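You operate a simulated robot arm through the tools that you are given. There is no shell and no other tool. Be economical: measure what you need, move in short steps, check, and stop when the job is done.

Carry out the task below with a simulated robot arm. There is one attempt and no reset: what you move stays moved.

Task
Switch the parts wash off, move the blue banded sleeve to the white tray and drain the tub.
Fine: switch off first; rest the lid on the blue mat, then back on.

The check looks at the end state, three seconds after you hand in, the way a careful person would. Anything else that was tipped, shoved, dropped, spilled or broken makes it a failure. Lids that push on must go on centred and level and be pressed home; caps that screw on are set level and turned clockwise until they are tight.

Robot
A 7-joint arm with a two-finger parallel gripper, fixed in place. Base frame: the origin is at the foot of the arm, x ahead of it, y to its left, z up. Lengths are in m, angles in degrees, forces in N, time in s.
With the tool pointing down near the work surface it reaches from about 0.24 to 0.62 m from the base axis. Its first joint turns from -66.0 to 66.0 degrees. Payload 2.6 kg.
The tool frame sits at the grasp point between the pads (the TCP): z along the fingers, y along the line on which they close. The tips reach 0.03 m beyond it. The gripper opens to 0.094 m. The fingers are 0.028 m wide and 0.01 m thick; the gripper's body (0.05 by 0.096 m) begins 0.055 m behind the TCP.
Orientation is told as [roll, pitch, yaw] about the base's x, y, z axes, in that order, counted from this pose: with the fingers straight down and closing along the base's y, the tool's x points along the base's -x, its y along +y and its z along -z.

Tools
- The arm moves only by the tool jog_arm. Its argument "increments" is a list of rows, each an object of numbers (a shift or turn left out is 0, a gripper value left out holds the last): "jaw": the closure in counts, from 0 (fully open) to 255 (shut); "x", "y", "z": the shift along the tool's x, y, z in m; "rx", "ry", "rz": the turn, a rotation vector about the tool's x, y, z in degrees. In form: [{"jaw": .., "x": .., "y": .., "z": .., "rx": .., "ry": .., "rz": ..}, ...]. A call has 1 to 12 rows; each row shifts and turns the commanded pose from where the row before left it, along the tool's axes as they then stand. Each row takes 0.2 s and may step no farther than 0.05 m and 8.6 degrees from the row before; otherwise, or with a gripper value out of range, the whole call is refused. A pose out of reach is approached as far as the arm can. The call stops where the force on the tool passes 40 N (or 10 N more than at its start, if that is more) or the arm is blocked; 0.2 s more then pass. The fingers move at their own pace (about 0.072 m/s each) and stop on an object; they squeeze with about 36 N. The grip force told is the motor's: it shows also when the fingers shut on nothing. Time passes only in rows, and 0.2 s behind the last, so rows that do not move let the fingers close. The reply holds the time, the measured pose of the TCP, the force on the tool along the base axes, the opening and the grip force, in the units named above and with some noise, with the torque about the TCP (base axes, N m) and any sound that the robot's microphone picked up.
- Cameras (640 x 400 px; columns grow to the right, rows downward): "scene" is fixed at [0.0373, 0.4336, 0.5608]; the picture's right is [-0.77, -0.64, 0.00], its down [-0.38, 0.46, -0.80] and it looks along [0.51, -0.61, -0.60] (base axes); focal length 275 px, centre (320, 200). "wrist" rides on the gripper at [0.076, 0.014, -0.103] in the tool frame; the picture's right is [-0.18, 0.98, 0.00], its down [-0.75, -0.14, -0.64] and it looks along [-0.63, -0.12, 0.77] (tool axes); focal length 243 px, centre (320, 200). There is no depth. A picture from a camera that has moved, and an enlarged one, comes with that camera's place and axes in the base frame and with its lens.
- grab_frame(camera): a new picture of that camera. The clock stands still meanwhile.
- inspect(camera, box): a new picture of the part [left, top, right, bottom] of that camera's present view, enlarged. The clock stands still meanwhile.
- job_done(): hands the job in; it is judged then, once.

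Go step by step. Nothing tells you positions but the pictures and the camera data: compare them with the known pose of the tool, close in by small moves and look again before you grip or let go. The budget is 120 turns and 68 pictures, counting those below and the enlarged ones. Unless the task says otherwise, let go and move clear before handing in, and close with one line.

The tools are called after "Request:" by a JSON object that holds its "name" and its "arguments". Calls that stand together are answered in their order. jog_arm: Moves the arm, as the interface text tells. Its arguments: {"type":"object","properties":{"increments":{"type":"array"}},"required":["increments"]} The other tools are called the same way: grab_frame (camera) takes a picture; inspect (camera, box) takes an enlarged picture of a part of a camera's view; job_done () hands the job in.

At the start:

```text
clock: 0.0
ee_pos: [0.3759, 0.0234, 0.3987]
tool_rot: [0.1, -0.1, 0.0]
force: [-0.8, 0.0, -0.5]
moment: [0.03, -0.02, 0.01]
gripper_width: 0.094
gripper_force: 0.1
```

scene: 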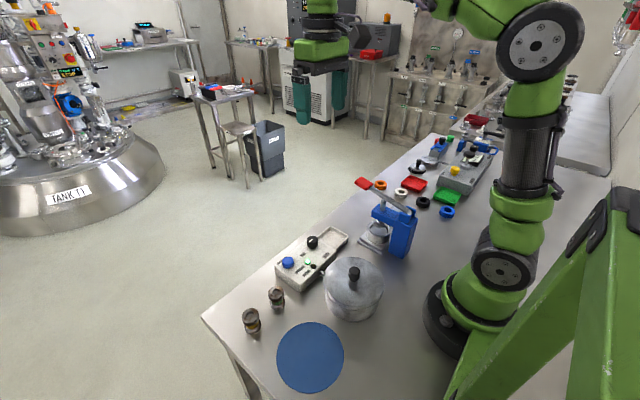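
wrist: 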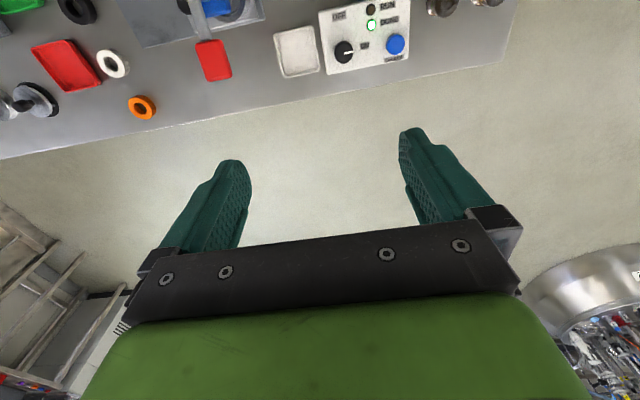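

I see a pot with a lid, a control panel with a black knob and blue button, a blue mat, and trays. I take a closer look before moving.

Request:
{"name": "inspect", "arguments": {"camera": "scene", "box": [200, 210, 420, 400]}}

Request:
{"name": "inspect", "arguments": {"camera": "scene", "box": [340, 100, 520, 230]}}

Request:
{"name": "inspect", "arguments": {"camera": "wrist", "box": [180, 0, 520, 110]}}

```text
2.11 times, centred on (310, 305) of scene
camera zoom: at [0.0373, 0.4336, 0.5608], right [-0.77, -0.64, 0.0], down [-0.38, 0.46, -0.8], along [0.51, -0.61, -0.6], focal length 578 px, centre (341, -21)
```

zoom: 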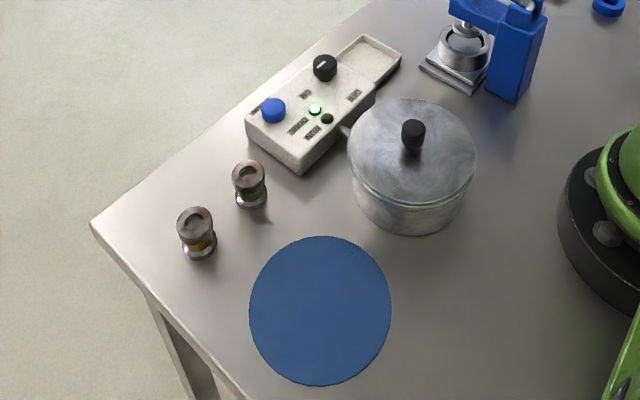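

```text
3.08 times, centred on (430, 165) of scene
camera zoom: at [0.0373, 0.4336, 0.5608], right [-0.77, -0.64, 0.0], down [-0.38, 0.46, -0.8], along [0.51, -0.61, -0.6], focal length 845 px, centre (-18, 308)
```

zoom: 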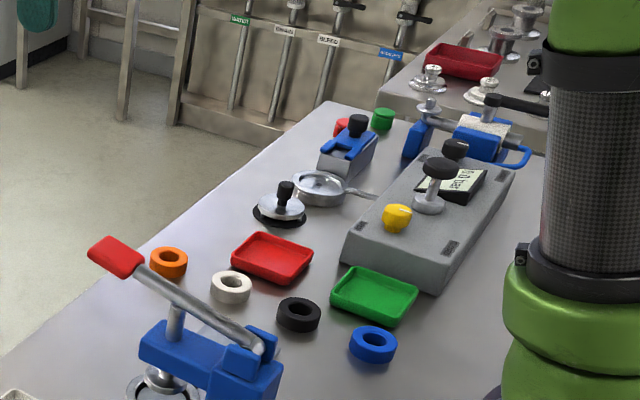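

```text
1.88 times, centred on (350, 55) of wrist
camera zoom: at [0.2984, 0.0366, 0.5009], right [0.18, 0.98, 0.0], down [0.75, -0.14, 0.64], along [0.63, -0.12, -0.77], focal length 457 px, centre (264, 473)
```

zoom: 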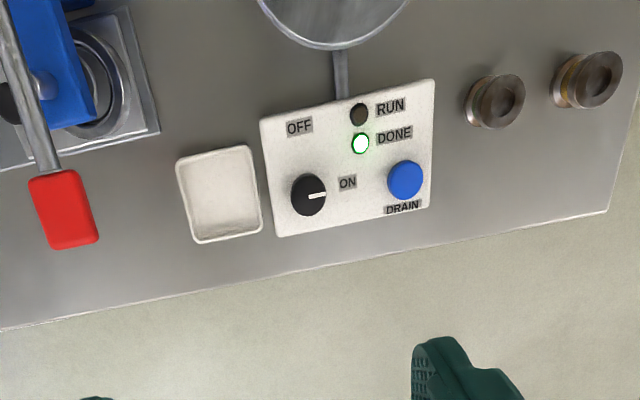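

The knob appears at about (0.373, 0.061, 0.05), pointing at ON, and the drain button at about (0.379, 0.144, 0.037). I move above the knob and look again.

Request:
{"name": "jog_arm", "arguments": {"increments": [{"x": 0.003, "y": 0.038}, {"z": 0.05}, {"z": 0.05}, {"z": 0.05}, {"z": 0.03}, {}]}}

Request:
{"name": "grab_frame", "arguments": {"camera": "wrist"}}

```text
clock: 1.4
ee_pos: [0.3715, 0.0627, 0.2181]
tool_rot: [0.0, 0.0, -0.1]
force: [0.1, -0.6, 0.1]
moment: [0.03, 0.02, 0.03]
gripper_width: 0.0938
gripper_force: 0.1
```

```text
62 pictures are left
camera wrist: at [0.295, 0.0744, 0.3205], right [0.19, 0.98, 0.0], down [0.75, -0.14, 0.64], along [0.63, -0.12, -0.77], focal length 243 px, centre (320, 200)
```

wrist: 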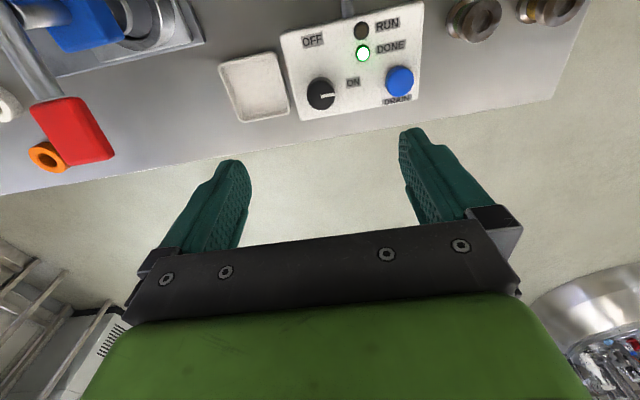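

The knob is at about (0.3735, 0.060). ON lies toward +y and OFF toward -x, so it needs +90° about base z. I turn the gripper -45° first and descend with the jaws partly open.

Request:
{"name": "jog_arm", "arguments": {"increments": [{"jaw": 85, "x": -0.002, "y": -0.0025, "rz": 7.5}, {"rz": 7.5, "z": 0.02}, {"rz": 7.5, "z": 0.02}, {"rz": 7.5, "z": 0.03}, {"rz": 7.5, "z": 0.03}, {"rz": 7.5, "z": 0.02}, {}]}}

Request:
{"name": "grab_frame", "arguments": {"camera": "wrist"}}

Request:
{"name": "inspect", "arguments": {"camera": "scene", "box": [240, 180, 400, 300]}}

```text
clock: 3.0
ee_pos: [0.3733, 0.0584, 0.0988]
tool_rot: [0.1, 0.1, -45.2]
force: [0.2, -0.4, 0.2]
moment: [0.02, -0.01, 0.03]
gripper_width: 0.0626
gripper_force: 0.0
```

```text
61 pictures are left
camera wrist: at [0.3299, 0.1215, 0.201], right [0.83, 0.56, 0.0], down [0.43, -0.63, 0.64], along [0.36, -0.53, -0.77], focal length 243 px, centre (320, 200)
```

wrist: 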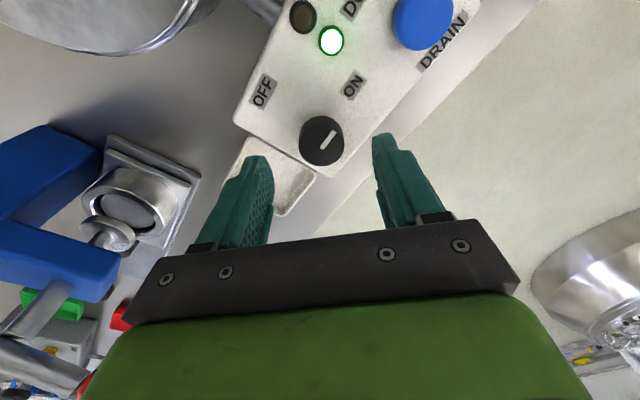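

```text
3.33 times, centred on (320, 240) of scene
camera zoom: at [0.0373, 0.4336, 0.5608], right [-0.77, -0.64, 0.0], down [-0.38, 0.46, -0.8], along [0.51, -0.61, -0.6], focal length 916 px, centre (320, 67)
```

zoom: 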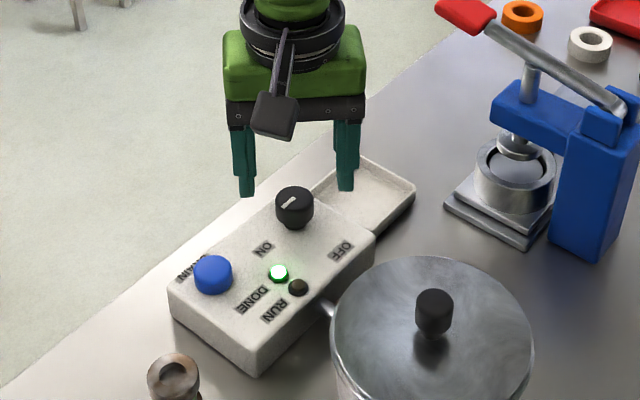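

I zoom in on the knob to pin down its position and height.

Request:
{"name": "inspect", "arguments": {"camera": "wrist", "box": [240, 80, 400, 180]}}

Request:
{"name": "inspect", "arguments": {"camera": "scene", "box": [280, 205, 360, 255]}}

```text
4.00 times, centred on (320, 130) of wrist
camera zoom: at [0.3299, 0.1215, 0.201], right [0.83, 0.56, 0.0], down [0.43, -0.63, 0.64], along [0.36, -0.53, -0.77], focal length 970 px, centre (320, 480)
```

zoom: 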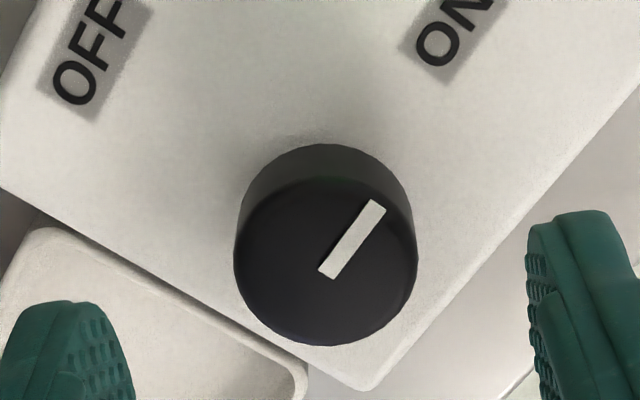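

```text
8.00 times, centred on (320, 230) of scene
camera zoom: at [0.0373, 0.4336, 0.5608], right [-0.77, -0.64, 0.0], down [-0.38, 0.46, -0.8], along [0.51, -0.61, -0.6], focal length 2197 px, centre (320, -40)
```

zoom: 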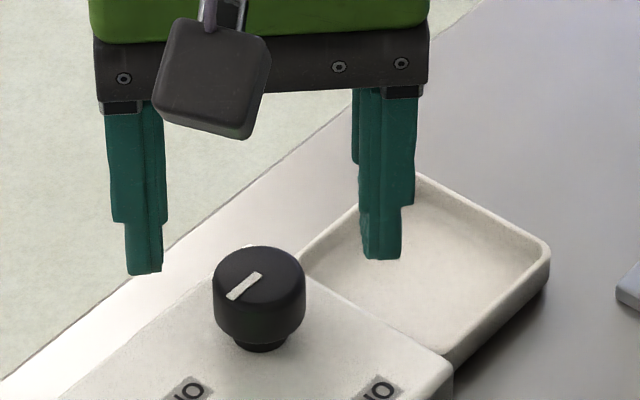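

Aligned with the knob (0.374, 0.058, top about 0.05). I descend so the tips reach just above the panel, then close.

Request:
{"name": "jog_arm", "arguments": {"increments": [{"z": 0.02}, {"z": 0.014}, {"jaw": 255}, {}, {}, {}]}}

```text
clock: 4.4
ee_pos: [0.3745, 0.0593, 0.0655]
tool_rot: [0.2, 0.0, -44.9]
force: [18.3, 14.2, -13.2]
moment: [-0.4, -0.29, -0.09]
gripper_width: 0.0286
gripper_force: 45.2
```

Knob gripped, with a slight lateral offset that I relax. Now I turn the knob +90°.

Request:
{"name": "jog_arm", "arguments": {"increments": [{"y": 0.0015}, {"rz": -7.5}, {"rz": -7.5}, {"rz": -7.5}, {"rz": -7.5}, {"rz": -7.5}, {"rz": -7.5}, {}]}}

```text
clock: 6.2
ee_pos: [0.3744, 0.0617, 0.066]
tool_rot: [0.2, -0.1, 0.3]
force: [7.9, 26.5, 13.3]
moment: [-0.17, 0.16, -0.1]
gripper_width: 0.0291
gripper_force: 44.7
```

Request:
{"name": "jog_arm", "arguments": {"increments": [{"y": 0.0015}, {"rz": -7.5}, {"rz": -7.5}, {"rz": -7.5}, {"rz": -7.5}, {"rz": -7.5}, {"rz": -7.5}, {}]}}

Request:
{"name": "grab_frame", "arguments": {"camera": "wrist"}}

```text
clock: 8.0
ee_pos: [0.3745, 0.0644, 0.0655]
tool_rot: [0.3, -0.2, 45.2]
force: [-1.2, 0.7, 0.1]
moment: [-0.19, -0.43, -0.16]
gripper_width: 0.029
gripper_force: 44.7
stopped in row 8: the force on the tool passed its limit at 41 N (the readings are from after the stop); the commanded pose is now the measured one
```

```text
57 pictures are left
camera wrist: at [0.3104, 0.0187, 0.1674], right [-0.57, 0.82, 0.0], down [0.63, 0.43, 0.64], along [0.53, 0.37, -0.77], focal length 243 px, centre (320, 200)
```

wrist: 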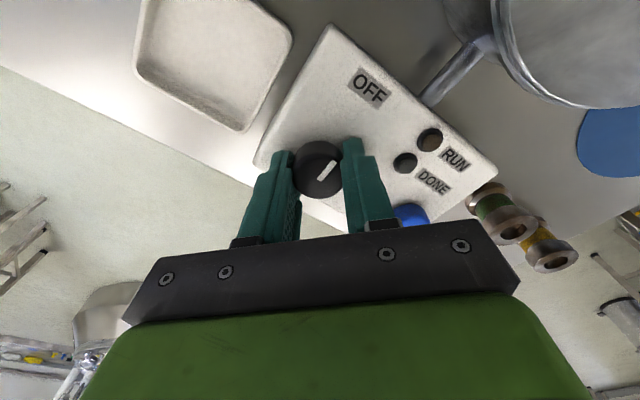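

The DONE light has gone out, so it looks off. I release, lift straight up and check the pointer.

Request:
{"name": "jog_arm", "arguments": {"increments": [{"jaw": 85}, {}, {}, {"z": -0.04}, {"z": -0.04}, {}]}}

Request:
{"name": "grab_frame", "arguments": {"camera": "wrist"}}

Request:
{"name": "inspect", "arguments": {"camera": "scene", "box": [240, 180, 400, 300]}}

```text
clock: 9.4
ee_pos: [0.3736, 0.0642, 0.1447]
tool_rot: [0.1, -0.2, 45.2]
force: [-1.2, -0.2, -0.2]
moment: [0.0, 0.03, 0.02]
gripper_width: 0.0628
gripper_force: 0.1
```

```text
56 pictures are left
camera wrist: at [0.3102, 0.0186, 0.2473], right [-0.57, 0.82, 0.0], down [0.63, 0.43, 0.64], along [0.53, 0.37, -0.77], focal length 243 px, centre (320, 200)
```

wrist: 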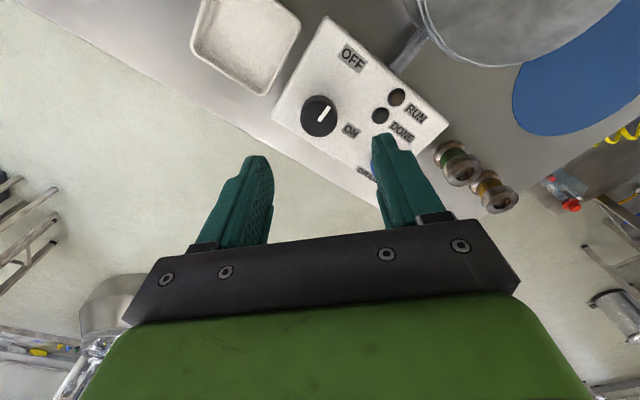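

```text
3.33 times, centred on (320, 240) of scene
camera zoom: at [0.0373, 0.4336, 0.5608], right [-0.77, -0.64, 0.0], down [-0.38, 0.46, -0.8], along [0.51, -0.61, -0.6], focal length 916 px, centre (320, 67)
```

zoom: 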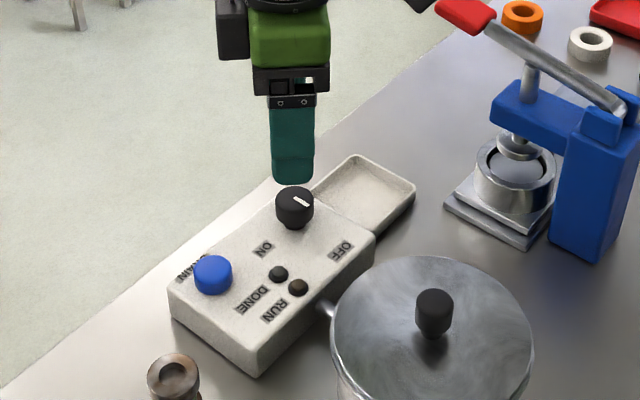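

The knob points at OFF and both lights are out. Next I go up over the tub, rotating back to yaw 0, to locate the lid.

Request:
{"name": "jog_arm", "arguments": {"increments": [{"z": -0.04, "rz": 7.5}, {"z": -0.04, "rz": 7.5}, {"z": -0.04, "rz": 7.5}, {"z": -0.04, "rz": 7.5}, {"z": -0.03, "rz": 7.5}, {"rz": 7.5, "jaw": 0}, {"x": 0.045}, {"x": 0.045, "y": 0.03}, {"x": 0.035, "y": 0.03}, {}]}}

Request:
{"name": "grab_frame", "arguments": {"camera": "wrist"}}

```text
refused: row 8 steps farther than a row can; nothing moved
```

```text
54 pictures are left
camera wrist: at [0.3102, 0.0186, 0.2473], right [-0.57, 0.82, 0.0], down [0.63, 0.43, 0.64], along [0.53, 0.37, -0.77], focal length 243 px, centre (320, 200)
```

wrist: 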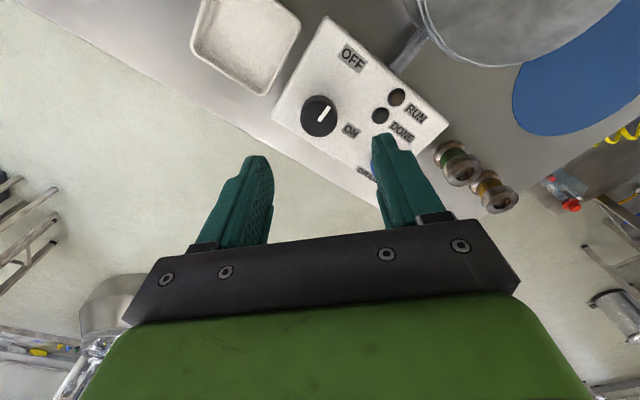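

One step was too long, so nothing moved and the scene is unchanged. I repeat it with shorter steps.

Request:
{"name": "jog_arm", "arguments": {"increments": [{"z": -0.04, "rz": 7.5}, {"z": -0.04, "rz": 7.5}, {"z": -0.04, "rz": 7.5}, {"z": -0.04, "rz": 7.5}, {"z": -0.03, "rz": 7.5}, {"rz": 7.5, "jaw": 0}, {"x": 0.04, "y": 0.02}, {"x": 0.04, "y": 0.02}, {"x": 0.04, "y": 0.02}, {}]}}

Request:
{"name": "grab_frame", "arguments": {"camera": "wrist"}}

```text
clock: 11.6
ee_pos: [0.2534, 0.1237, 0.3345]
tool_rot: [0.2, 0.0, 0.1]
force: [-0.1, -0.2, -0.2]
moment: [0.04, 0.0, 0.0]
gripper_width: 0.094
gripper_force: 0.1
```

```text
53 pictures are left
camera wrist: at [0.1773, 0.135, 0.437], right [0.18, 0.98, 0.0], down [0.75, -0.14, 0.64], along [0.63, -0.11, -0.77], focal length 243 px, centre (320, 200)
```

wrist: 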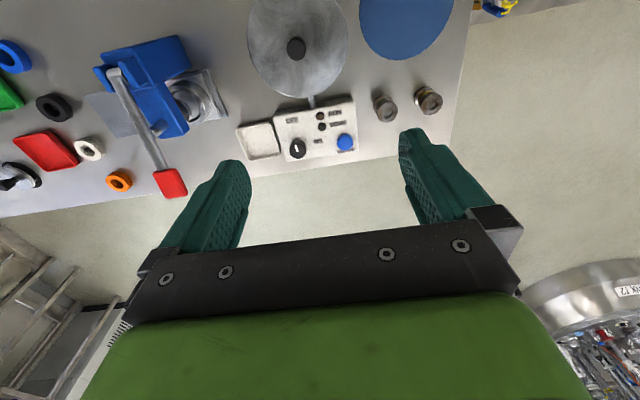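

The lid knob top computes to about (0.220, 0.101, 0.096), and the mat centre to about (0.21, 0.26). I move over the lid knob and look closer.

Request:
{"name": "jog_arm", "arguments": {"increments": [{"x": 0.0335, "y": -0.0227, "jaw": 85}, {"z": 0.045}, {"z": 0.045}, {"z": 0.045}, {"z": 0.045}, {}]}}

Request:
{"name": "inspect", "arguments": {"camera": "wrist", "box": [200, 50, 440, 200]}}

Request:
{"name": "inspect", "arguments": {"camera": "scene", "box": [290, 230, 418, 310]}}

```text
clock: 13.0
ee_pos: [0.2203, 0.1014, 0.1538]
tool_rot: [0.2, 0.0, 0.2]
force: [-0.7, 0.8, -1.0]
moment: [0.01, -0.02, -0.02]
gripper_width: 0.0627
gripper_force: 0.0
```

```text
2.67 times, centred on (320, 125) of wrist
camera zoom: at [0.1444, 0.1139, 0.2572], right [0.18, 0.98, 0.0], down [0.75, -0.14, 0.64], along [0.63, -0.11, -0.77], focal length 647 px, centre (320, 400)
```

zoom: 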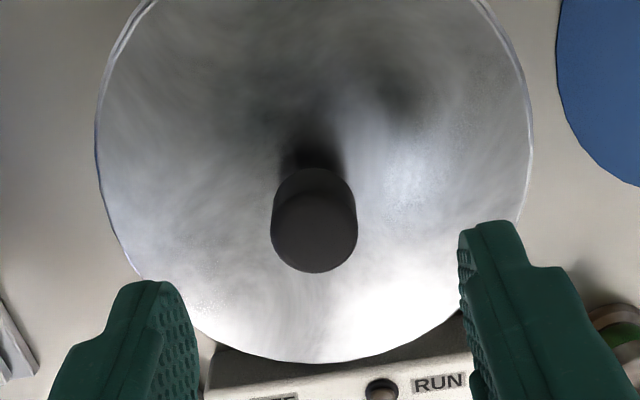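

```text
5.00 times, centred on (354, 270) of scene
camera zoom: at [0.0373, 0.4336, 0.5608], right [-0.77, -0.64, 0.0], down [-0.38, 0.46, -0.8], along [0.51, -0.61, -0.6], focal length 1373 px, centre (150, -150)
```

zoom: 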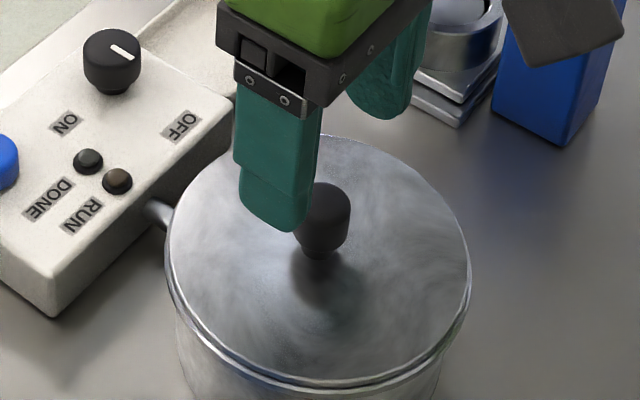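

The knob is nearly centred under the tool (about 0.220, 0.0995, top about 0.092). I descend and grip.

Request:
{"name": "jog_arm", "arguments": {"increments": [{"y": -0.0017, "z": 0.025}, {"z": 0.026}, {"jaw": 255}, {}, {}, {}]}}

Request:
{"name": "inspect", "arguments": {"camera": "scene", "box": [290, 230, 418, 310]}}

```text
clock: 14.4
ee_pos: [0.2201, 0.0996, 0.1046]
tool_rot: [0.2, 0.0, 0.2]
force: [0.7, -0.2, -0.2]
moment: [0.0, 0.0, -0.03]
gripper_width: 0.0229
gripper_force: 36.4
heard: snap
```

```text
5.00 times, centred on (354, 270) of scene
camera zoom: at [0.0373, 0.4336, 0.5608], right [-0.77, -0.64, 0.0], down [-0.38, 0.46, -0.8], along [0.51, -0.61, -0.6], focal length 1373 px, centre (150, -150)
```

zoom: 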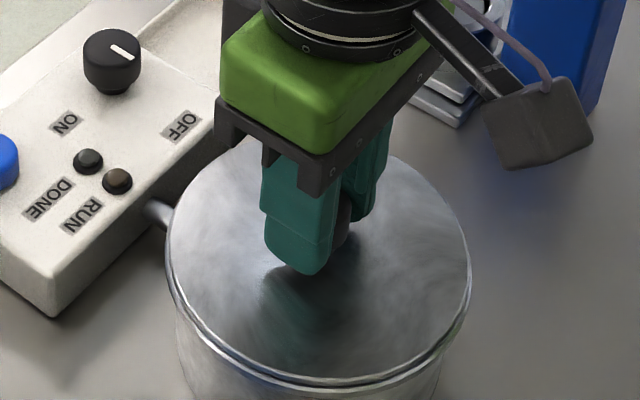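

The lid knob is held and a snap was heard; the panel still reads OFF. I lift slowly, straight up.

Request:
{"name": "jog_arm", "arguments": {"increments": [{"z": -0.005}, {"z": -0.01}, {"z": -0.015}, {"z": -0.03}, {"z": -0.03}, {}]}}

Request:
{"name": "grab_frame", "arguments": {"camera": "scene"}}

```text
clock: 15.8
ee_pos: [0.2205, 0.0981, 0.1943]
tool_rot: [0.2, 0.0, 0.2]
force: [-0.2, 1.2, -0.9]
moment: [0.01, 0.03, -0.04]
gripper_width: 0.0227
gripper_force: 35.6
```

```text
49 pictures are left
```

scene: 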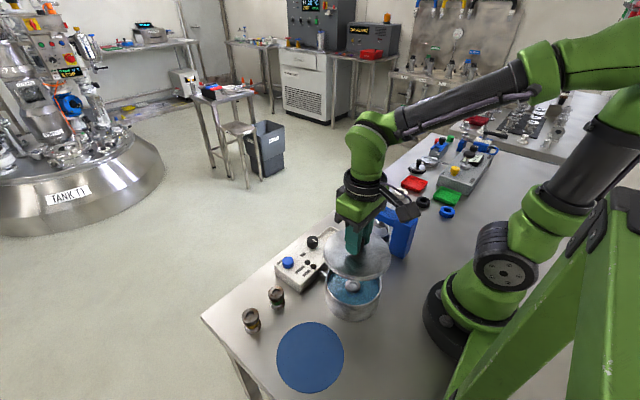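

The lid is off and the tub shows water. I carry the lid toward the mat at this height and then check the alignment.

Request:
{"name": "jog_arm", "arguments": {"increments": [{"y": 0.04}, {"y": 0.04}, {"y": 0.04, "x": 0.005}, {"y": 0.04, "x": 0.005}, {}, {}]}}

Request:
{"name": "grab_frame", "arguments": {"camera": "scene"}}

Request:
{"name": "grab_frame", "arguments": {"camera": "wrist"}}

```text
clock: 17.2
ee_pos: [0.2098, 0.259, 0.1942]
tool_rot: [0.2, 0.0, 0.2]
force: [0.3, -1.3, -1.1]
moment: [-0.04, -0.01, 0.0]
gripper_width: 0.023
gripper_force: 36.5
```

```text
48 pictures are left
```

scene: 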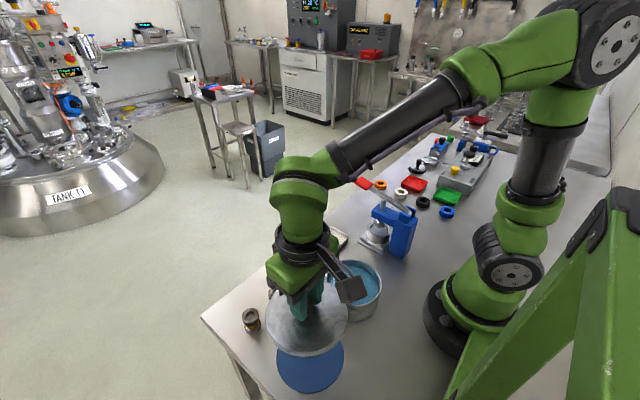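

```text
47 pictures are left
camera wrist: at [0.1343, 0.2712, 0.2962], right [0.18, 0.98, 0.0], down [0.75, -0.14, 0.64], along [0.63, -0.11, -0.77], focal length 243 px, centre (320, 200)
```

wrist: 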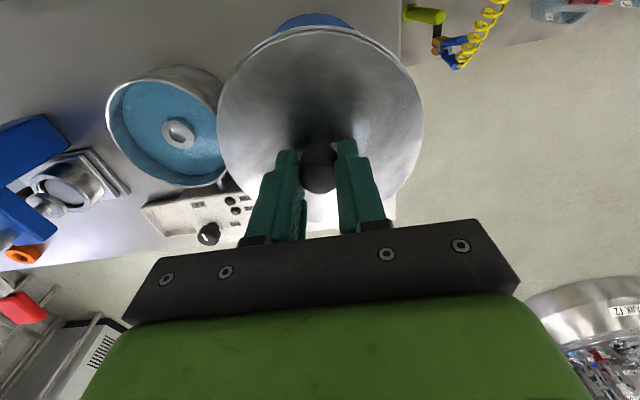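

The lid is over the mat centre (about 0.21, 0.259). The tub holds one sleeve in the middle. I lower the lid gently.

Request:
{"name": "jog_arm", "arguments": {"increments": [{"z": 0.04}, {"z": 0.04}, {"z": 0.03}, {"z": 0.015}, {}]}}

Request:
{"name": "inspect", "arguments": {"camera": "scene", "box": [250, 280, 394, 400]}}

```text
clock: 18.4
ee_pos: [0.2092, 0.2593, 0.0691]
tool_rot: [0.3, 0.0, 0.2]
force: [-0.4, 0.2, -2.1]
moment: [0.0, -0.03, -0.03]
gripper_width: 0.0228
gripper_force: 36.3
```

```text
3.33 times, centred on (322, 340) of scene
camera zoom: at [0.0373, 0.4336, 0.5608], right [-0.77, -0.64, 0.0], down [-0.38, 0.46, -0.8], along [0.51, -0.61, -0.6], focal length 916 px, centre (313, -267)
```

zoom: 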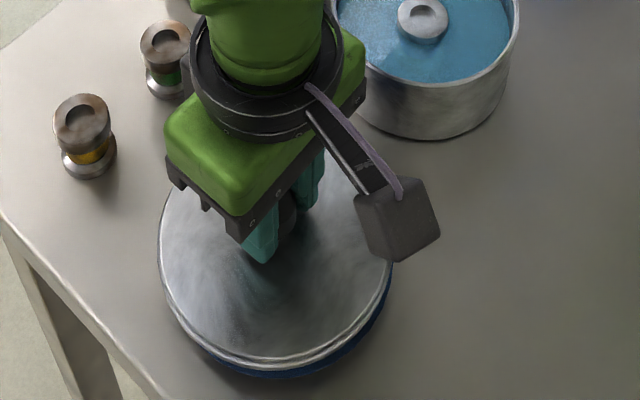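

Nearly down; I lower in small steps and watch for contact.

Request:
{"name": "jog_arm", "arguments": {"increments": [{"z": 0.004}, {"z": 0.004}, {"z": 0.004}, {}]}}

```text
clock: 19.4
ee_pos: [0.2098, 0.259, 0.0589]
tool_rot: [0.3, 0.0, 0.2]
force: [0.1, -0.8, -1.0]
moment: [0.0, -0.02, 0.01]
gripper_width: 0.0231
gripper_force: 35.9
```

Request:
{"name": "jog_arm", "arguments": {"increments": [{"z": 0.003}, {"z": 0.003}, {"z": 0.003}, {}]}}

Request:
{"name": "inspect", "arguments": {"camera": "scene", "box": [250, 280, 394, 400]}}

```text
clock: 20.4
ee_pos: [0.2091, 0.2589, 0.0494]
tool_rot: [0.2, 0.0, 0.3]
force: [0.5, -0.1, -1.7]
moment: [0.04, -0.01, 0.0]
gripper_width: 0.0231
gripper_force: 35.7
```

```text
3.33 times, centred on (322, 340) of scene
camera zoom: at [0.0373, 0.4336, 0.5608], right [-0.77, -0.64, 0.0], down [-0.38, 0.46, -0.8], along [0.51, -0.61, -0.6], focal length 916 px, centre (313, -267)
```

zoom: 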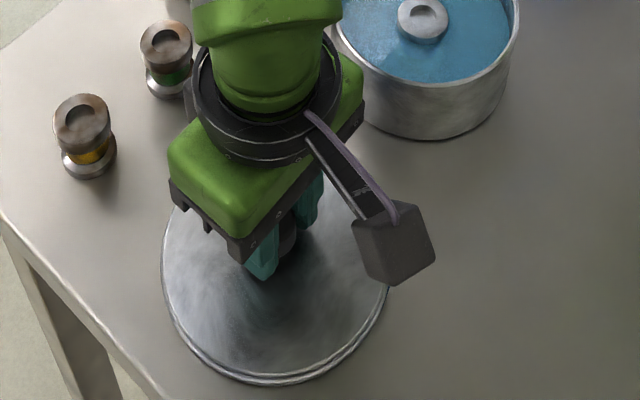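

Request:
{"name": "jog_arm", "arguments": {"increments": [{"z": 0.003}, {"z": 0.002}, {}]}}

```text
clock: 20.9
ee_pos: [0.2106, 0.2586, 0.0477]
tool_rot: [0.3, -0.1, 0.0]
force: [-1.8, 0.1, 2.8]
moment: [-0.12, -0.07, 0.01]
gripper_width: 0.0232
gripper_force: 36.1
stopped in row 2: the force on the tool passed its limit at 40 N (the readings are from after the stop); the commanded pose is now the measured one
```

The lid touched down on the mat (TCP z about 0.0477). I release and go up, then look at the tub.

Request:
{"name": "jog_arm", "arguments": {"increments": [{"jaw": 85}, {}, {"z": -0.03}, {"z": -0.05}, {"z": -0.05}, {"z": -0.05}, {"y": -0.04}, {"y": -0.04}, {"y": -0.04}, {"y": -0.04, "x": -0.01}, {}]}}

Request:
{"name": "grab_frame", "arguments": {"camera": "wrist"}}

Request:
{"name": "inspect", "arguments": {"camera": "scene", "box": [230, 230, 422, 400]}}

```text
clock: 23.3
ee_pos: [0.2211, 0.0984, 0.2282]
tool_rot: [0.3, -0.1, 0.0]
force: [-0.2, 0.0, -0.1]
moment: [-0.02, -0.01, -0.02]
gripper_width: 0.0627
gripper_force: 0.0
```

```text
44 pictures are left
camera wrist: at [0.144, 0.1114, 0.3293], right [0.18, 0.98, 0.0], down [0.75, -0.14, 0.64], along [0.63, -0.11, -0.77], focal length 243 px, centre (320, 200)
```

wrist: 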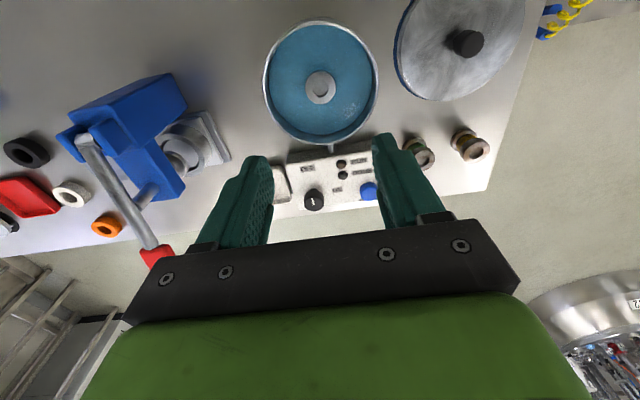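

```text
2.35 times, centred on (326, 315) of scene
camera zoom: at [0.0373, 0.4336, 0.5608], right [-0.77, -0.64, 0.0], down [-0.38, 0.46, -0.8], along [0.51, -0.61, -0.6], focal length 646 px, centre (306, -71)
```

zoom: 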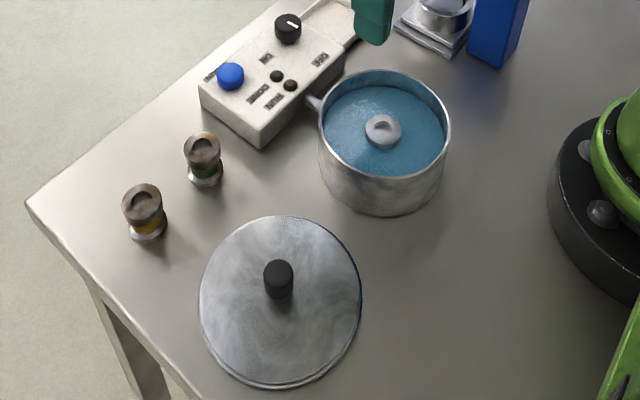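

The lid rests on the mat. The sleeve in the tub is at about (0.220, 0.099), top z about 0.043. I descend partway and inspect it.

Request:
{"name": "jog_arm", "arguments": {"increments": [{"z": 0.045, "x": 0.0005, "y": 0.001}, {"z": 0.045}, {"z": 0.02}, {}]}}

Request:
{"name": "inspect", "arguments": {"camera": "wrist", "box": [200, 50, 440, 200]}}

Request:
{"name": "inspect", "arguments": {"camera": "scene", "box": [310, 235, 406, 295]}}

```text
clock: 24.3
ee_pos: [0.2206, 0.0998, 0.1153]
tool_rot: [0.3, -0.2, 0.1]
force: [-0.5, 0.1, -0.1]
moment: [-0.01, -0.03, 0.03]
gripper_width: 0.0627
gripper_force: 0.1
```

```text
2.67 times, centred on (320, 125) of wrist
camera zoom: at [0.1449, 0.1136, 0.2182], right [0.18, 0.98, 0.0], down [0.75, -0.14, 0.64], along [0.63, -0.11, -0.77], focal length 647 px, centre (320, 400)
```

zoom: 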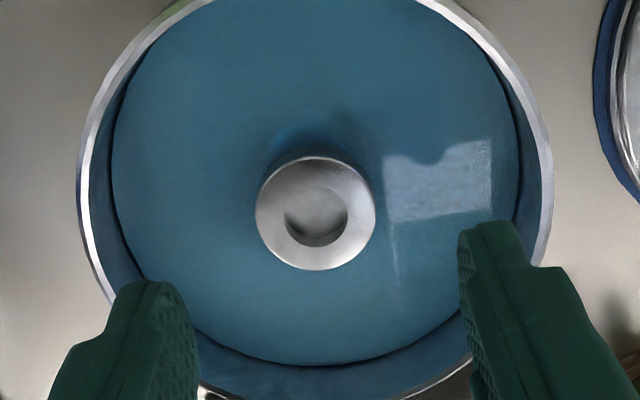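

```text
6.67 times, centred on (358, 265) of scene
camera zoom: at [0.0373, 0.4336, 0.5608], right [-0.77, -0.64, 0.0], down [-0.38, 0.46, -0.8], along [0.51, -0.61, -0.6], focal length 1831 px, centre (67, -233)
```

zoom: 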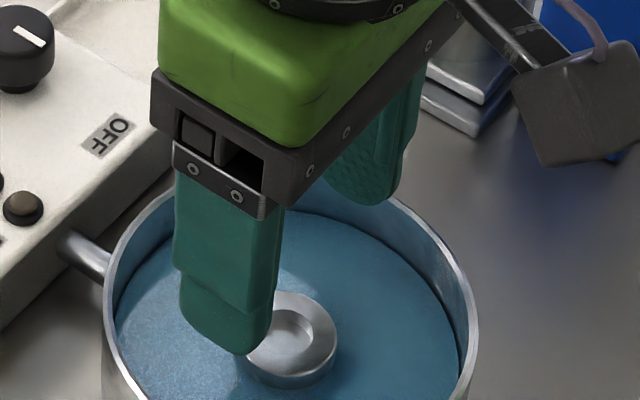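

The sleeve is centred under the tool. I lower so the pads span it and grip.

Request:
{"name": "jog_arm", "arguments": {"increments": [{"z": 0.03}, {"z": 0.03}, {"z": 0.009}, {"jaw": 255}, {}, {}, {}]}}

```text
clock: 25.9
ee_pos: [0.2195, 0.1005, 0.0476]
tool_rot: [0.2, -0.1, 0.1]
force: [0.0, 0.2, 0.9]
moment: [0.02, 0.01, 0.02]
gripper_width: 0.0332
gripper_force: 36.2
```

Gripped at 33 mm. I lift clear of the rim and look at the band.

Request:
{"name": "jog_arm", "arguments": {"increments": [{"z": -0.01}, {"z": -0.03}, {"z": -0.03}, {"z": -0.04}, {"z": -0.02}, {}]}}

Request:
{"name": "inspect", "arguments": {"camera": "scene", "box": [270, 180, 430, 310]}}

Request:
{"name": "grab_frame", "arguments": {"camera": "wrist"}}

```text
clock: 27.3
ee_pos: [0.2202, 0.0987, 0.1783]
tool_rot: [0.2, 0.0, 0.0]
force: [-0.2, -0.2, -1.9]
moment: [0.03, 0.02, -0.04]
gripper_width: 0.033
gripper_force: 36.0
```

```text
3.08 times, centred on (350, 245) of scene
camera zoom: at [0.0373, 0.4336, 0.5608], right [-0.77, -0.64, 0.0], down [-0.38, 0.46, -0.8], along [0.51, -0.61, -0.6], focal length 845 px, centre (228, 62)
```

zoom: 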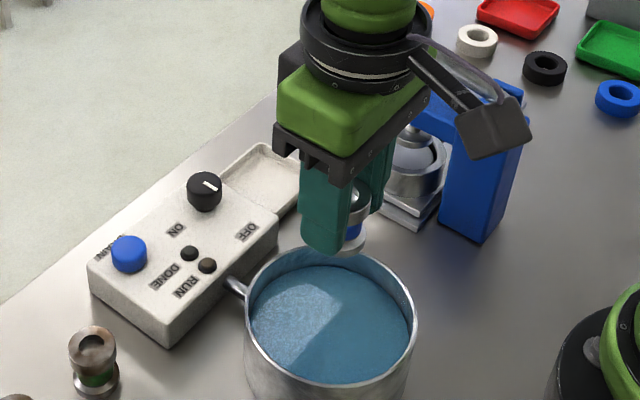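

```text
39 pictures are left
camera wrist: at [0.1437, 0.1122, 0.2801], right [0.18, 0.98, 0.0], down [0.75, -0.14, 0.64], along [0.63, -0.11, -0.77], focal length 243 px, centre (320, 200)
```

wrist: 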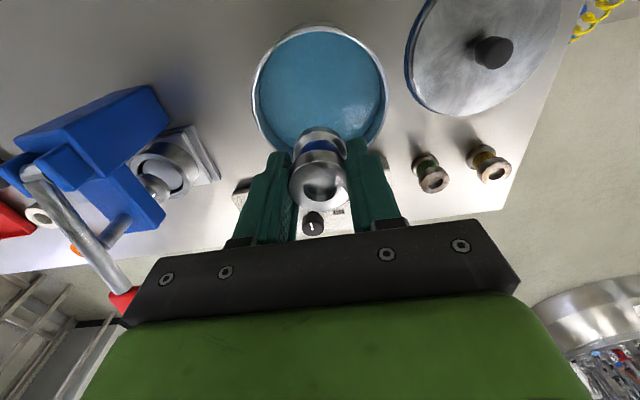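

The band is blue, so this is the right sleeve. The white tray is at about (0.361, -0.012), and the press's red lever tip is near (0.334, -0.10, 0.16), so I approach the tray from the panel side, high.

Request:
{"name": "jog_arm", "arguments": {"increments": [{"z": -0.03}, {"x": -0.045}, {"x": -0.045}, {"x": -0.045, "y": -0.015}, {"x": -0.006, "y": -0.04}, {"y": -0.04}, {"y": -0.01}, {}]}}

Request:
{"name": "grab_frame", "arguments": {"camera": "wrist"}}

Request:
{"name": "inspect", "arguments": {"camera": "scene", "box": [270, 150, 430, 280]}}

```text
clock: 29.1
ee_pos: [0.3607, -0.0064, 0.2089]
tool_rot: [0.3, -0.1, 0.0]
force: [-1.0, -0.2, -0.8]
moment: [-0.02, -0.06, 0.0]
gripper_width: 0.0331
gripper_force: 36.1
```

```text
38 pictures are left
camera wrist: at [0.2845, 0.0065, 0.3109], right [0.18, 0.98, 0.0], down [0.75, -0.14, 0.64], along [0.63, -0.11, -0.77], focal length 243 px, centre (320, 200)
```

wrist: 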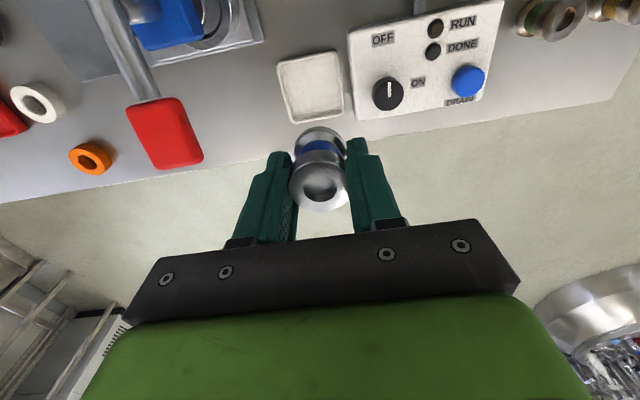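

```text
3.08 times, centred on (350, 215) of scene
camera zoom: at [0.0373, 0.4336, 0.5608], right [-0.77, -0.64, 0.0], down [-0.38, 0.46, -0.8], along [0.51, -0.61, -0.6], focal length 845 px, centre (228, 154)
```

zoom: 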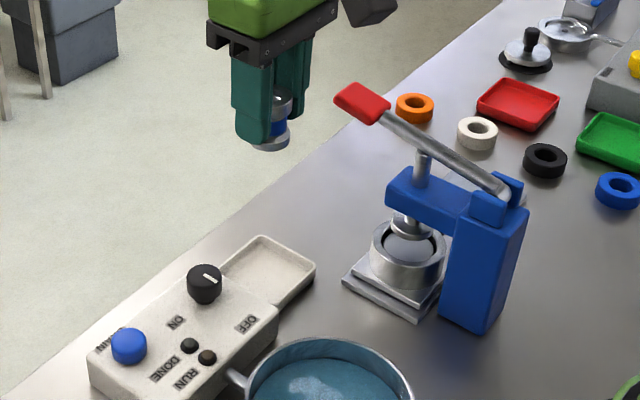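

The tray centre refines to about (0.3615, -0.016), with about 24 mm to the red lever. I go down over it.

Request:
{"name": "jog_arm", "arguments": {"increments": [{"x": -0.001, "y": -0.0098}, {"z": 0.04}, {"z": 0.04}, {"z": 0.03}, {"z": 0.025}, {}]}}

Request:
{"name": "inspect", "arguments": {"camera": "wrist", "box": [200, 80, 440, 230]}}

Request:
{"name": "inspect", "arguments": {"camera": "scene", "box": [290, 170, 418, 260]}}

```text
clock: 30.5
ee_pos: [0.3621, -0.0136, 0.071]
tool_rot: [0.3, -0.2, 0.0]
force: [0.6, -0.7, -2.1]
moment: [0.02, 0.01, -0.05]
gripper_width: 0.033
gripper_force: 35.9
```

```text
2.67 times, centred on (320, 155) of wrist
camera zoom: at [0.2861, -0.0014, 0.1743], right [0.18, 0.98, 0.0], down [0.75, -0.14, 0.64], along [0.63, -0.11, -0.77], focal length 647 px, centre (320, 320)
```

zoom: 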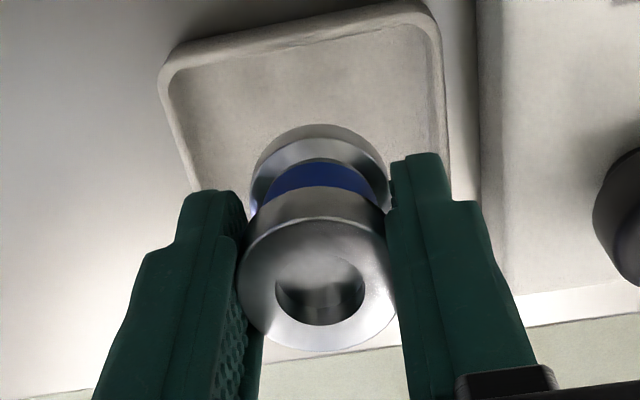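

```text
4.44 times, centred on (354, 215) of scene
camera zoom: at [0.0373, 0.4336, 0.5608], right [-0.77, -0.64, 0.0], down [-0.38, 0.46, -0.8], along [0.51, -0.61, -0.6], focal length 1221 px, centre (169, 133)
```

zoom: 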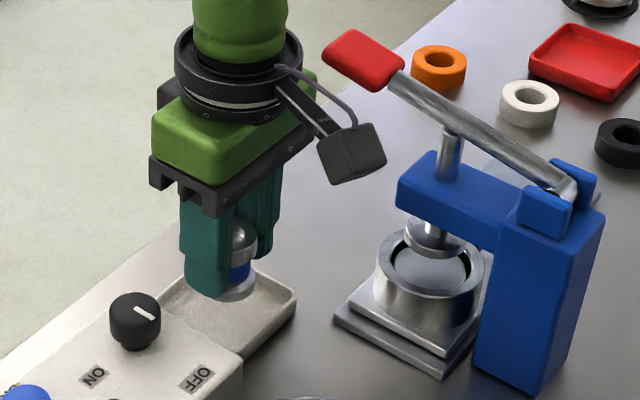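

The sleeve is over the middle of the tray. I lower it in small steps to touch.

Request:
{"name": "jog_arm", "arguments": {"increments": [{"z": 0.01, "x": -0.001, "y": -0.002}, {"z": 0.006}, {"z": 0.003}, {}]}}

```text
clock: 31.5
ee_pos: [0.3621, -0.0164, 0.0532]
tool_rot: [0.3, -0.1, 0.0]
force: [0.3, 0.0, -1.2]
moment: [0.03, 0.01, 0.0]
gripper_width: 0.0331
gripper_force: 37.1
```

Request:
{"name": "jog_arm", "arguments": {"increments": [{"z": 0.002}, {"z": 0.002}, {"z": 0.001}, {"z": 0.001}, {"z": 0.001}, {}]}}

```text
clock: 32.9
ee_pos: [0.3624, -0.0167, 0.0464]
tool_rot: [0.1, 0.0, 0.0]
force: [-0.4, 0.2, -1.4]
moment: [-0.04, 0.02, -0.01]
gripper_width: 0.033
gripper_force: 35.9
```

Request:
{"name": "jog_arm", "arguments": {"increments": [{"z": 0.001}, {"z": 0.001}, {"z": 0.001}, {}]}}

Request:
{"name": "inspect", "arguments": {"camera": "scene", "box": [310, 200, 390, 250]}}

```text
clock: 33.9
ee_pos: [0.3628, -0.0169, 0.0445]
tool_rot: [0.2, -0.2, -0.1]
force: [-5.3, -0.9, 24.5]
moment: [-0.16, 0.13, -0.02]
gripper_width: 0.0333
gripper_force: 36.2
```

```text
8.00 times, centred on (350, 225) of scene
camera zoom: at [0.0372, 0.4336, 0.5608], right [-0.77, -0.64, 0.0], down [-0.38, 0.46, -0.8], along [0.51, -0.61, -0.6], focal length 2197 px, centre (80, 0)
```

zoom: 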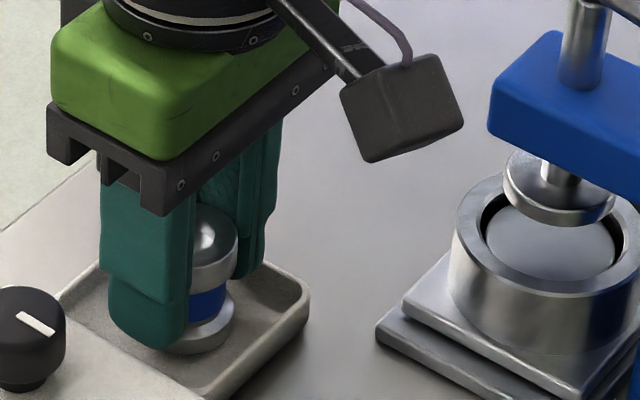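

The sleeve stands on the tray floor (24 N contact). I open only slightly so the fingers stay inside the tray walls, then rise.

Request:
{"name": "jog_arm", "arguments": {"increments": [{"z": -0.001, "jaw": 149}, {}, {}, {"z": -0.01}, {"z": -0.03}, {"z": -0.05}, {"z": -0.05}, {"z": -0.03}, {}]}}

Request:
{"name": "inspect", "arguments": {"camera": "scene", "box": [240, 180, 400, 300]}}

Request:
{"name": "grab_frame", "arguments": {"camera": "wrist"}}

```text
clock: 35.9
ee_pos: [0.3628, -0.0166, 0.2151]
tool_rot: [0.1, -0.1, 0.1]
force: [-1.3, -0.1, -0.2]
moment: [-0.03, 0.01, -0.02]
gripper_width: 0.0392
gripper_force: 0.2
```

```text
3.33 times, centred on (320, 240) of scene
camera zoom: at [0.0373, 0.4336, 0.5608], right [-0.77, -0.64, 0.0], down [-0.38, 0.46, -0.8], along [0.51, -0.61, -0.6], focal length 916 px, centre (320, 67)
```

zoom: 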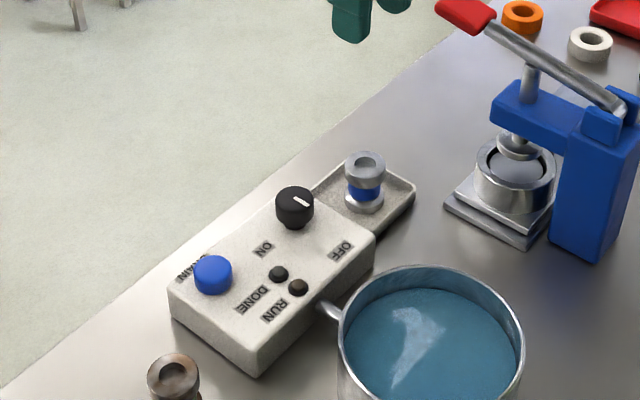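

```text
32 pictures are left
camera wrist: at [0.2868, -0.0039, 0.3174], right [0.18, 0.98, 0.0], down [0.75, -0.14, 0.64], along [0.63, -0.11, -0.77], focal length 243 px, centre (320, 200)
```

wrist: 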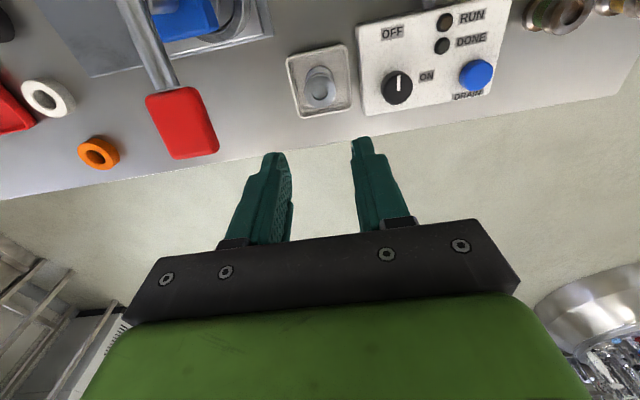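

The sleeve stands in the tray. Next is the drain button at about (0.379, 0.144); I move above it with the fingers shut.

Request:
{"name": "jog_arm", "arguments": {"increments": [{"y": 0.045, "jaw": 255}, {"y": 0.045}, {"y": 0.045, "x": -0.008}, {"y": 0.026, "x": -0.008}, {"z": 0.045}, {"z": 0.045}, {}]}}

Request:
{"name": "inspect", "arguments": {"camera": "wrist", "box": [200, 80, 440, 230]}}

Request:
{"name": "inspect", "arguments": {"camera": "scene", "box": [240, 200, 368, 290]}}

```text
clock: 37.5
ee_pos: [0.3785, 0.1445, 0.1256]
tool_rot: [0.3, -0.2, 0.1]
force: [-0.5, 0.1, 0.5]
moment: [-0.02, -0.03, 0.01]
gripper_width: 0.0
gripper_force: 32.9
```

```text
2.67 times, centred on (320, 155) of wrist
camera zoom: at [0.3029, 0.1569, 0.2277], right [0.18, 0.98, 0.0], down [0.75, -0.14, 0.64], along [0.63, -0.11, -0.77], focal length 647 px, centre (320, 320)
```

zoom: 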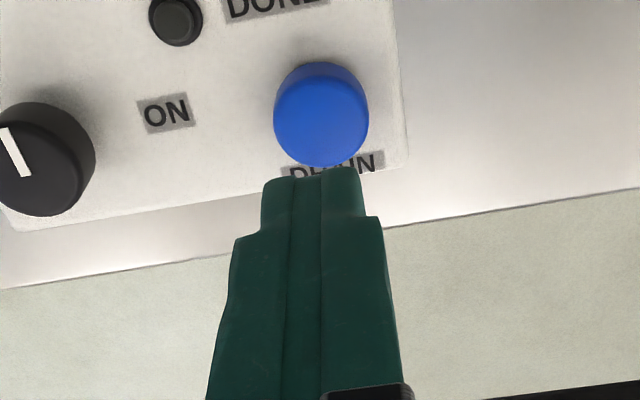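

```text
4.44 times, centred on (304, 245) of scene
camera zoom: at [0.0373, 0.4336, 0.5608], right [-0.77, -0.64, 0.0], down [-0.38, 0.46, -0.8], along [0.51, -0.61, -0.6], focal length 1221 px, centre (391, 0)
```

zoom: 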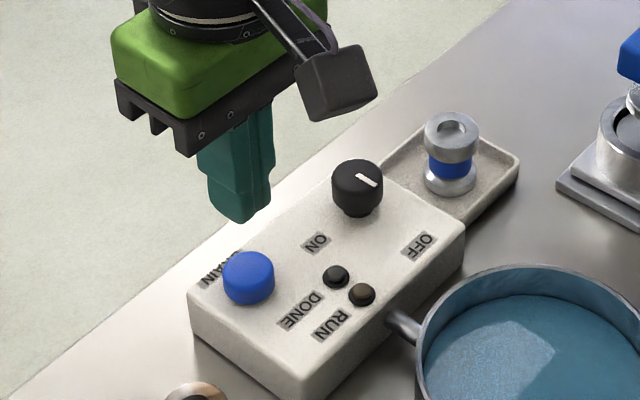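

The fingers are over the button. I descend and press in small steps.

Request:
{"name": "jog_arm", "arguments": {"increments": [{"z": 0.03, "x": -0.001}, {"z": 0.012}, {"z": 0.004}, {"z": 0.003}, {"z": 0.003}, {"z": 0.002}, {"z": 0.002}, {"z": 0.002}, {}]}}

Request:
{"name": "inspect", "arguments": {"camera": "scene", "box": [240, 200, 400, 320]}}

```text
clock: 39.3
ee_pos: [0.3828, 0.1462, 0.0733]
tool_rot: [0.5, -0.8, 0.0]
force: [-5.4, -2.7, 23.7]
moment: [-0.09, 0.39, -0.05]
gripper_width: 0.0001
gripper_force: 32.4
heard: click
stopped in row 9: the force on the tool passed its limit at 42 N (the readings are from after the stop); the commanded pose is now the measured one
```

```text
3.33 times, centred on (320, 260) of scene
camera zoom: at [0.0371, 0.4336, 0.5609], right [-0.77, -0.64, 0.0], down [-0.38, 0.46, -0.8], along [0.51, -0.61, -0.6], focal length 916 px, centre (320, 0)
```

zoom: 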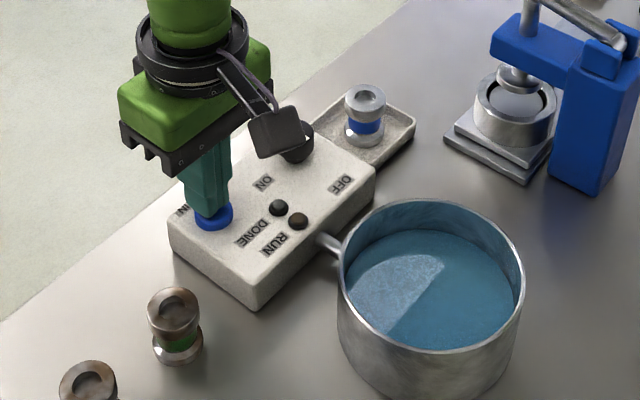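

A click was heard and the level seems to be dropping. I rise and let some time pass to see whether it drains on its own.

Request:
{"name": "jog_arm", "arguments": {"increments": [{"z": -0.01}, {"z": -0.03}, {"z": -0.04}, {"z": -0.04}, {}, {}, {}, {}, {}, {}]}}

Request:
{"name": "inspect", "arguments": {"camera": "scene", "box": [240, 200, 400, 320]}}

```text
clock: 41.5
ee_pos: [0.3808, 0.1439, 0.1899]
tool_rot: [0.3, -0.2, 0.1]
force: [0.4, 0.4, -0.1]
moment: [-0.02, 0.0, 0.03]
gripper_width: 0.0002
gripper_force: 32.7
```

```text
3.33 times, centred on (320, 260) of scene
camera zoom: at [0.0373, 0.4336, 0.5608], right [-0.77, -0.64, 0.0], down [-0.38, 0.46, -0.8], along [0.51, -0.61, -0.6], focal length 916 px, centre (320, 0)
```

zoom: 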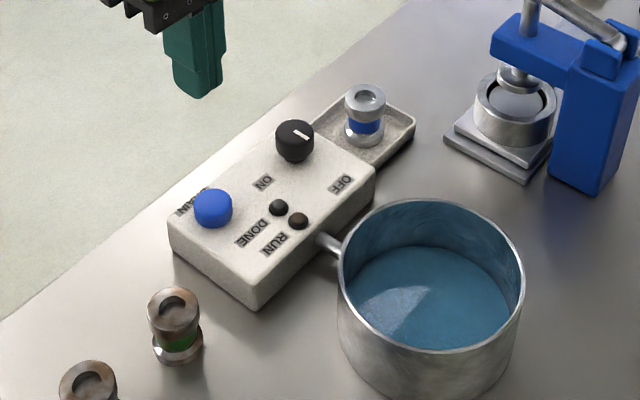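

The tub drains by itself. Meanwhile I go back over the lid on the mat.

Request:
{"name": "jog_arm", "arguments": {"increments": [{"x": 0.045, "y": 0.02, "jaw": 85}, {"x": 0.04, "y": 0.028}, {"x": 0.04, "y": 0.028}, {"x": 0.035, "y": 0.028}, {"x": 0.0105, "y": 0.0107}, {"z": 0.04}, {"z": 0.04}, {}]}}

Request:
{"name": "inspect", "arguments": {"camera": "wrist", "box": [200, 50, 440, 200]}}

Request:
{"name": "grab_frame", "arguments": {"camera": "scene"}}

```text
clock: 43.3
ee_pos: [0.21, 0.2593, 0.1086]
tool_rot: [0.3, -0.3, -0.1]
force: [-0.6, -0.4, -0.7]
moment: [0.02, 0.01, 0.06]
gripper_width: 0.0628
gripper_force: 0.0
```

```text
2.67 times, centred on (320, 125) of wrist
camera zoom: at [0.1342, 0.2722, 0.2104], right [0.19, 0.98, 0.01], down [0.75, -0.15, 0.64], along [0.63, -0.11, -0.76], focal length 647 px, centre (320, 400)
```

zoom: 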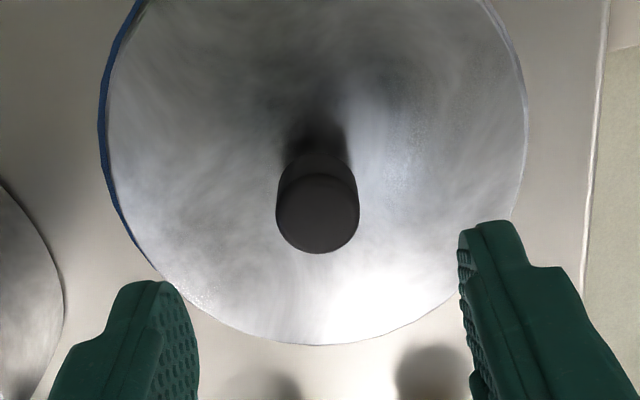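

```text
26 pictures are left
```

scene: 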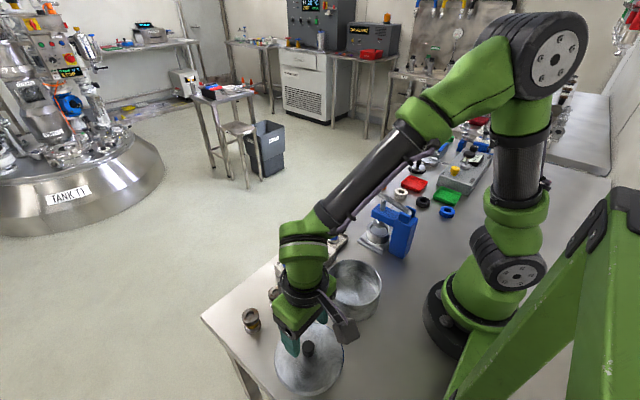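

The tub now looks empty. I level the tool slightly, descend and grip the lid knob at the same height as before.

Request:
{"name": "jog_arm", "arguments": {"increments": [{"z": 0.03, "rx": 0.25, "ry": 0.25}, {"z": 0.0295}, {"jaw": 255}, {}, {}, {}]}}

```text
clock: 44.7
ee_pos: [0.21, 0.2596, 0.0495]
tool_rot: [0.0, 0.0, 0.0]
force: [-0.3, -0.5, -0.3]
moment: [-0.01, -0.01, 0.04]
gripper_width: 0.0231
gripper_force: 35.9
```

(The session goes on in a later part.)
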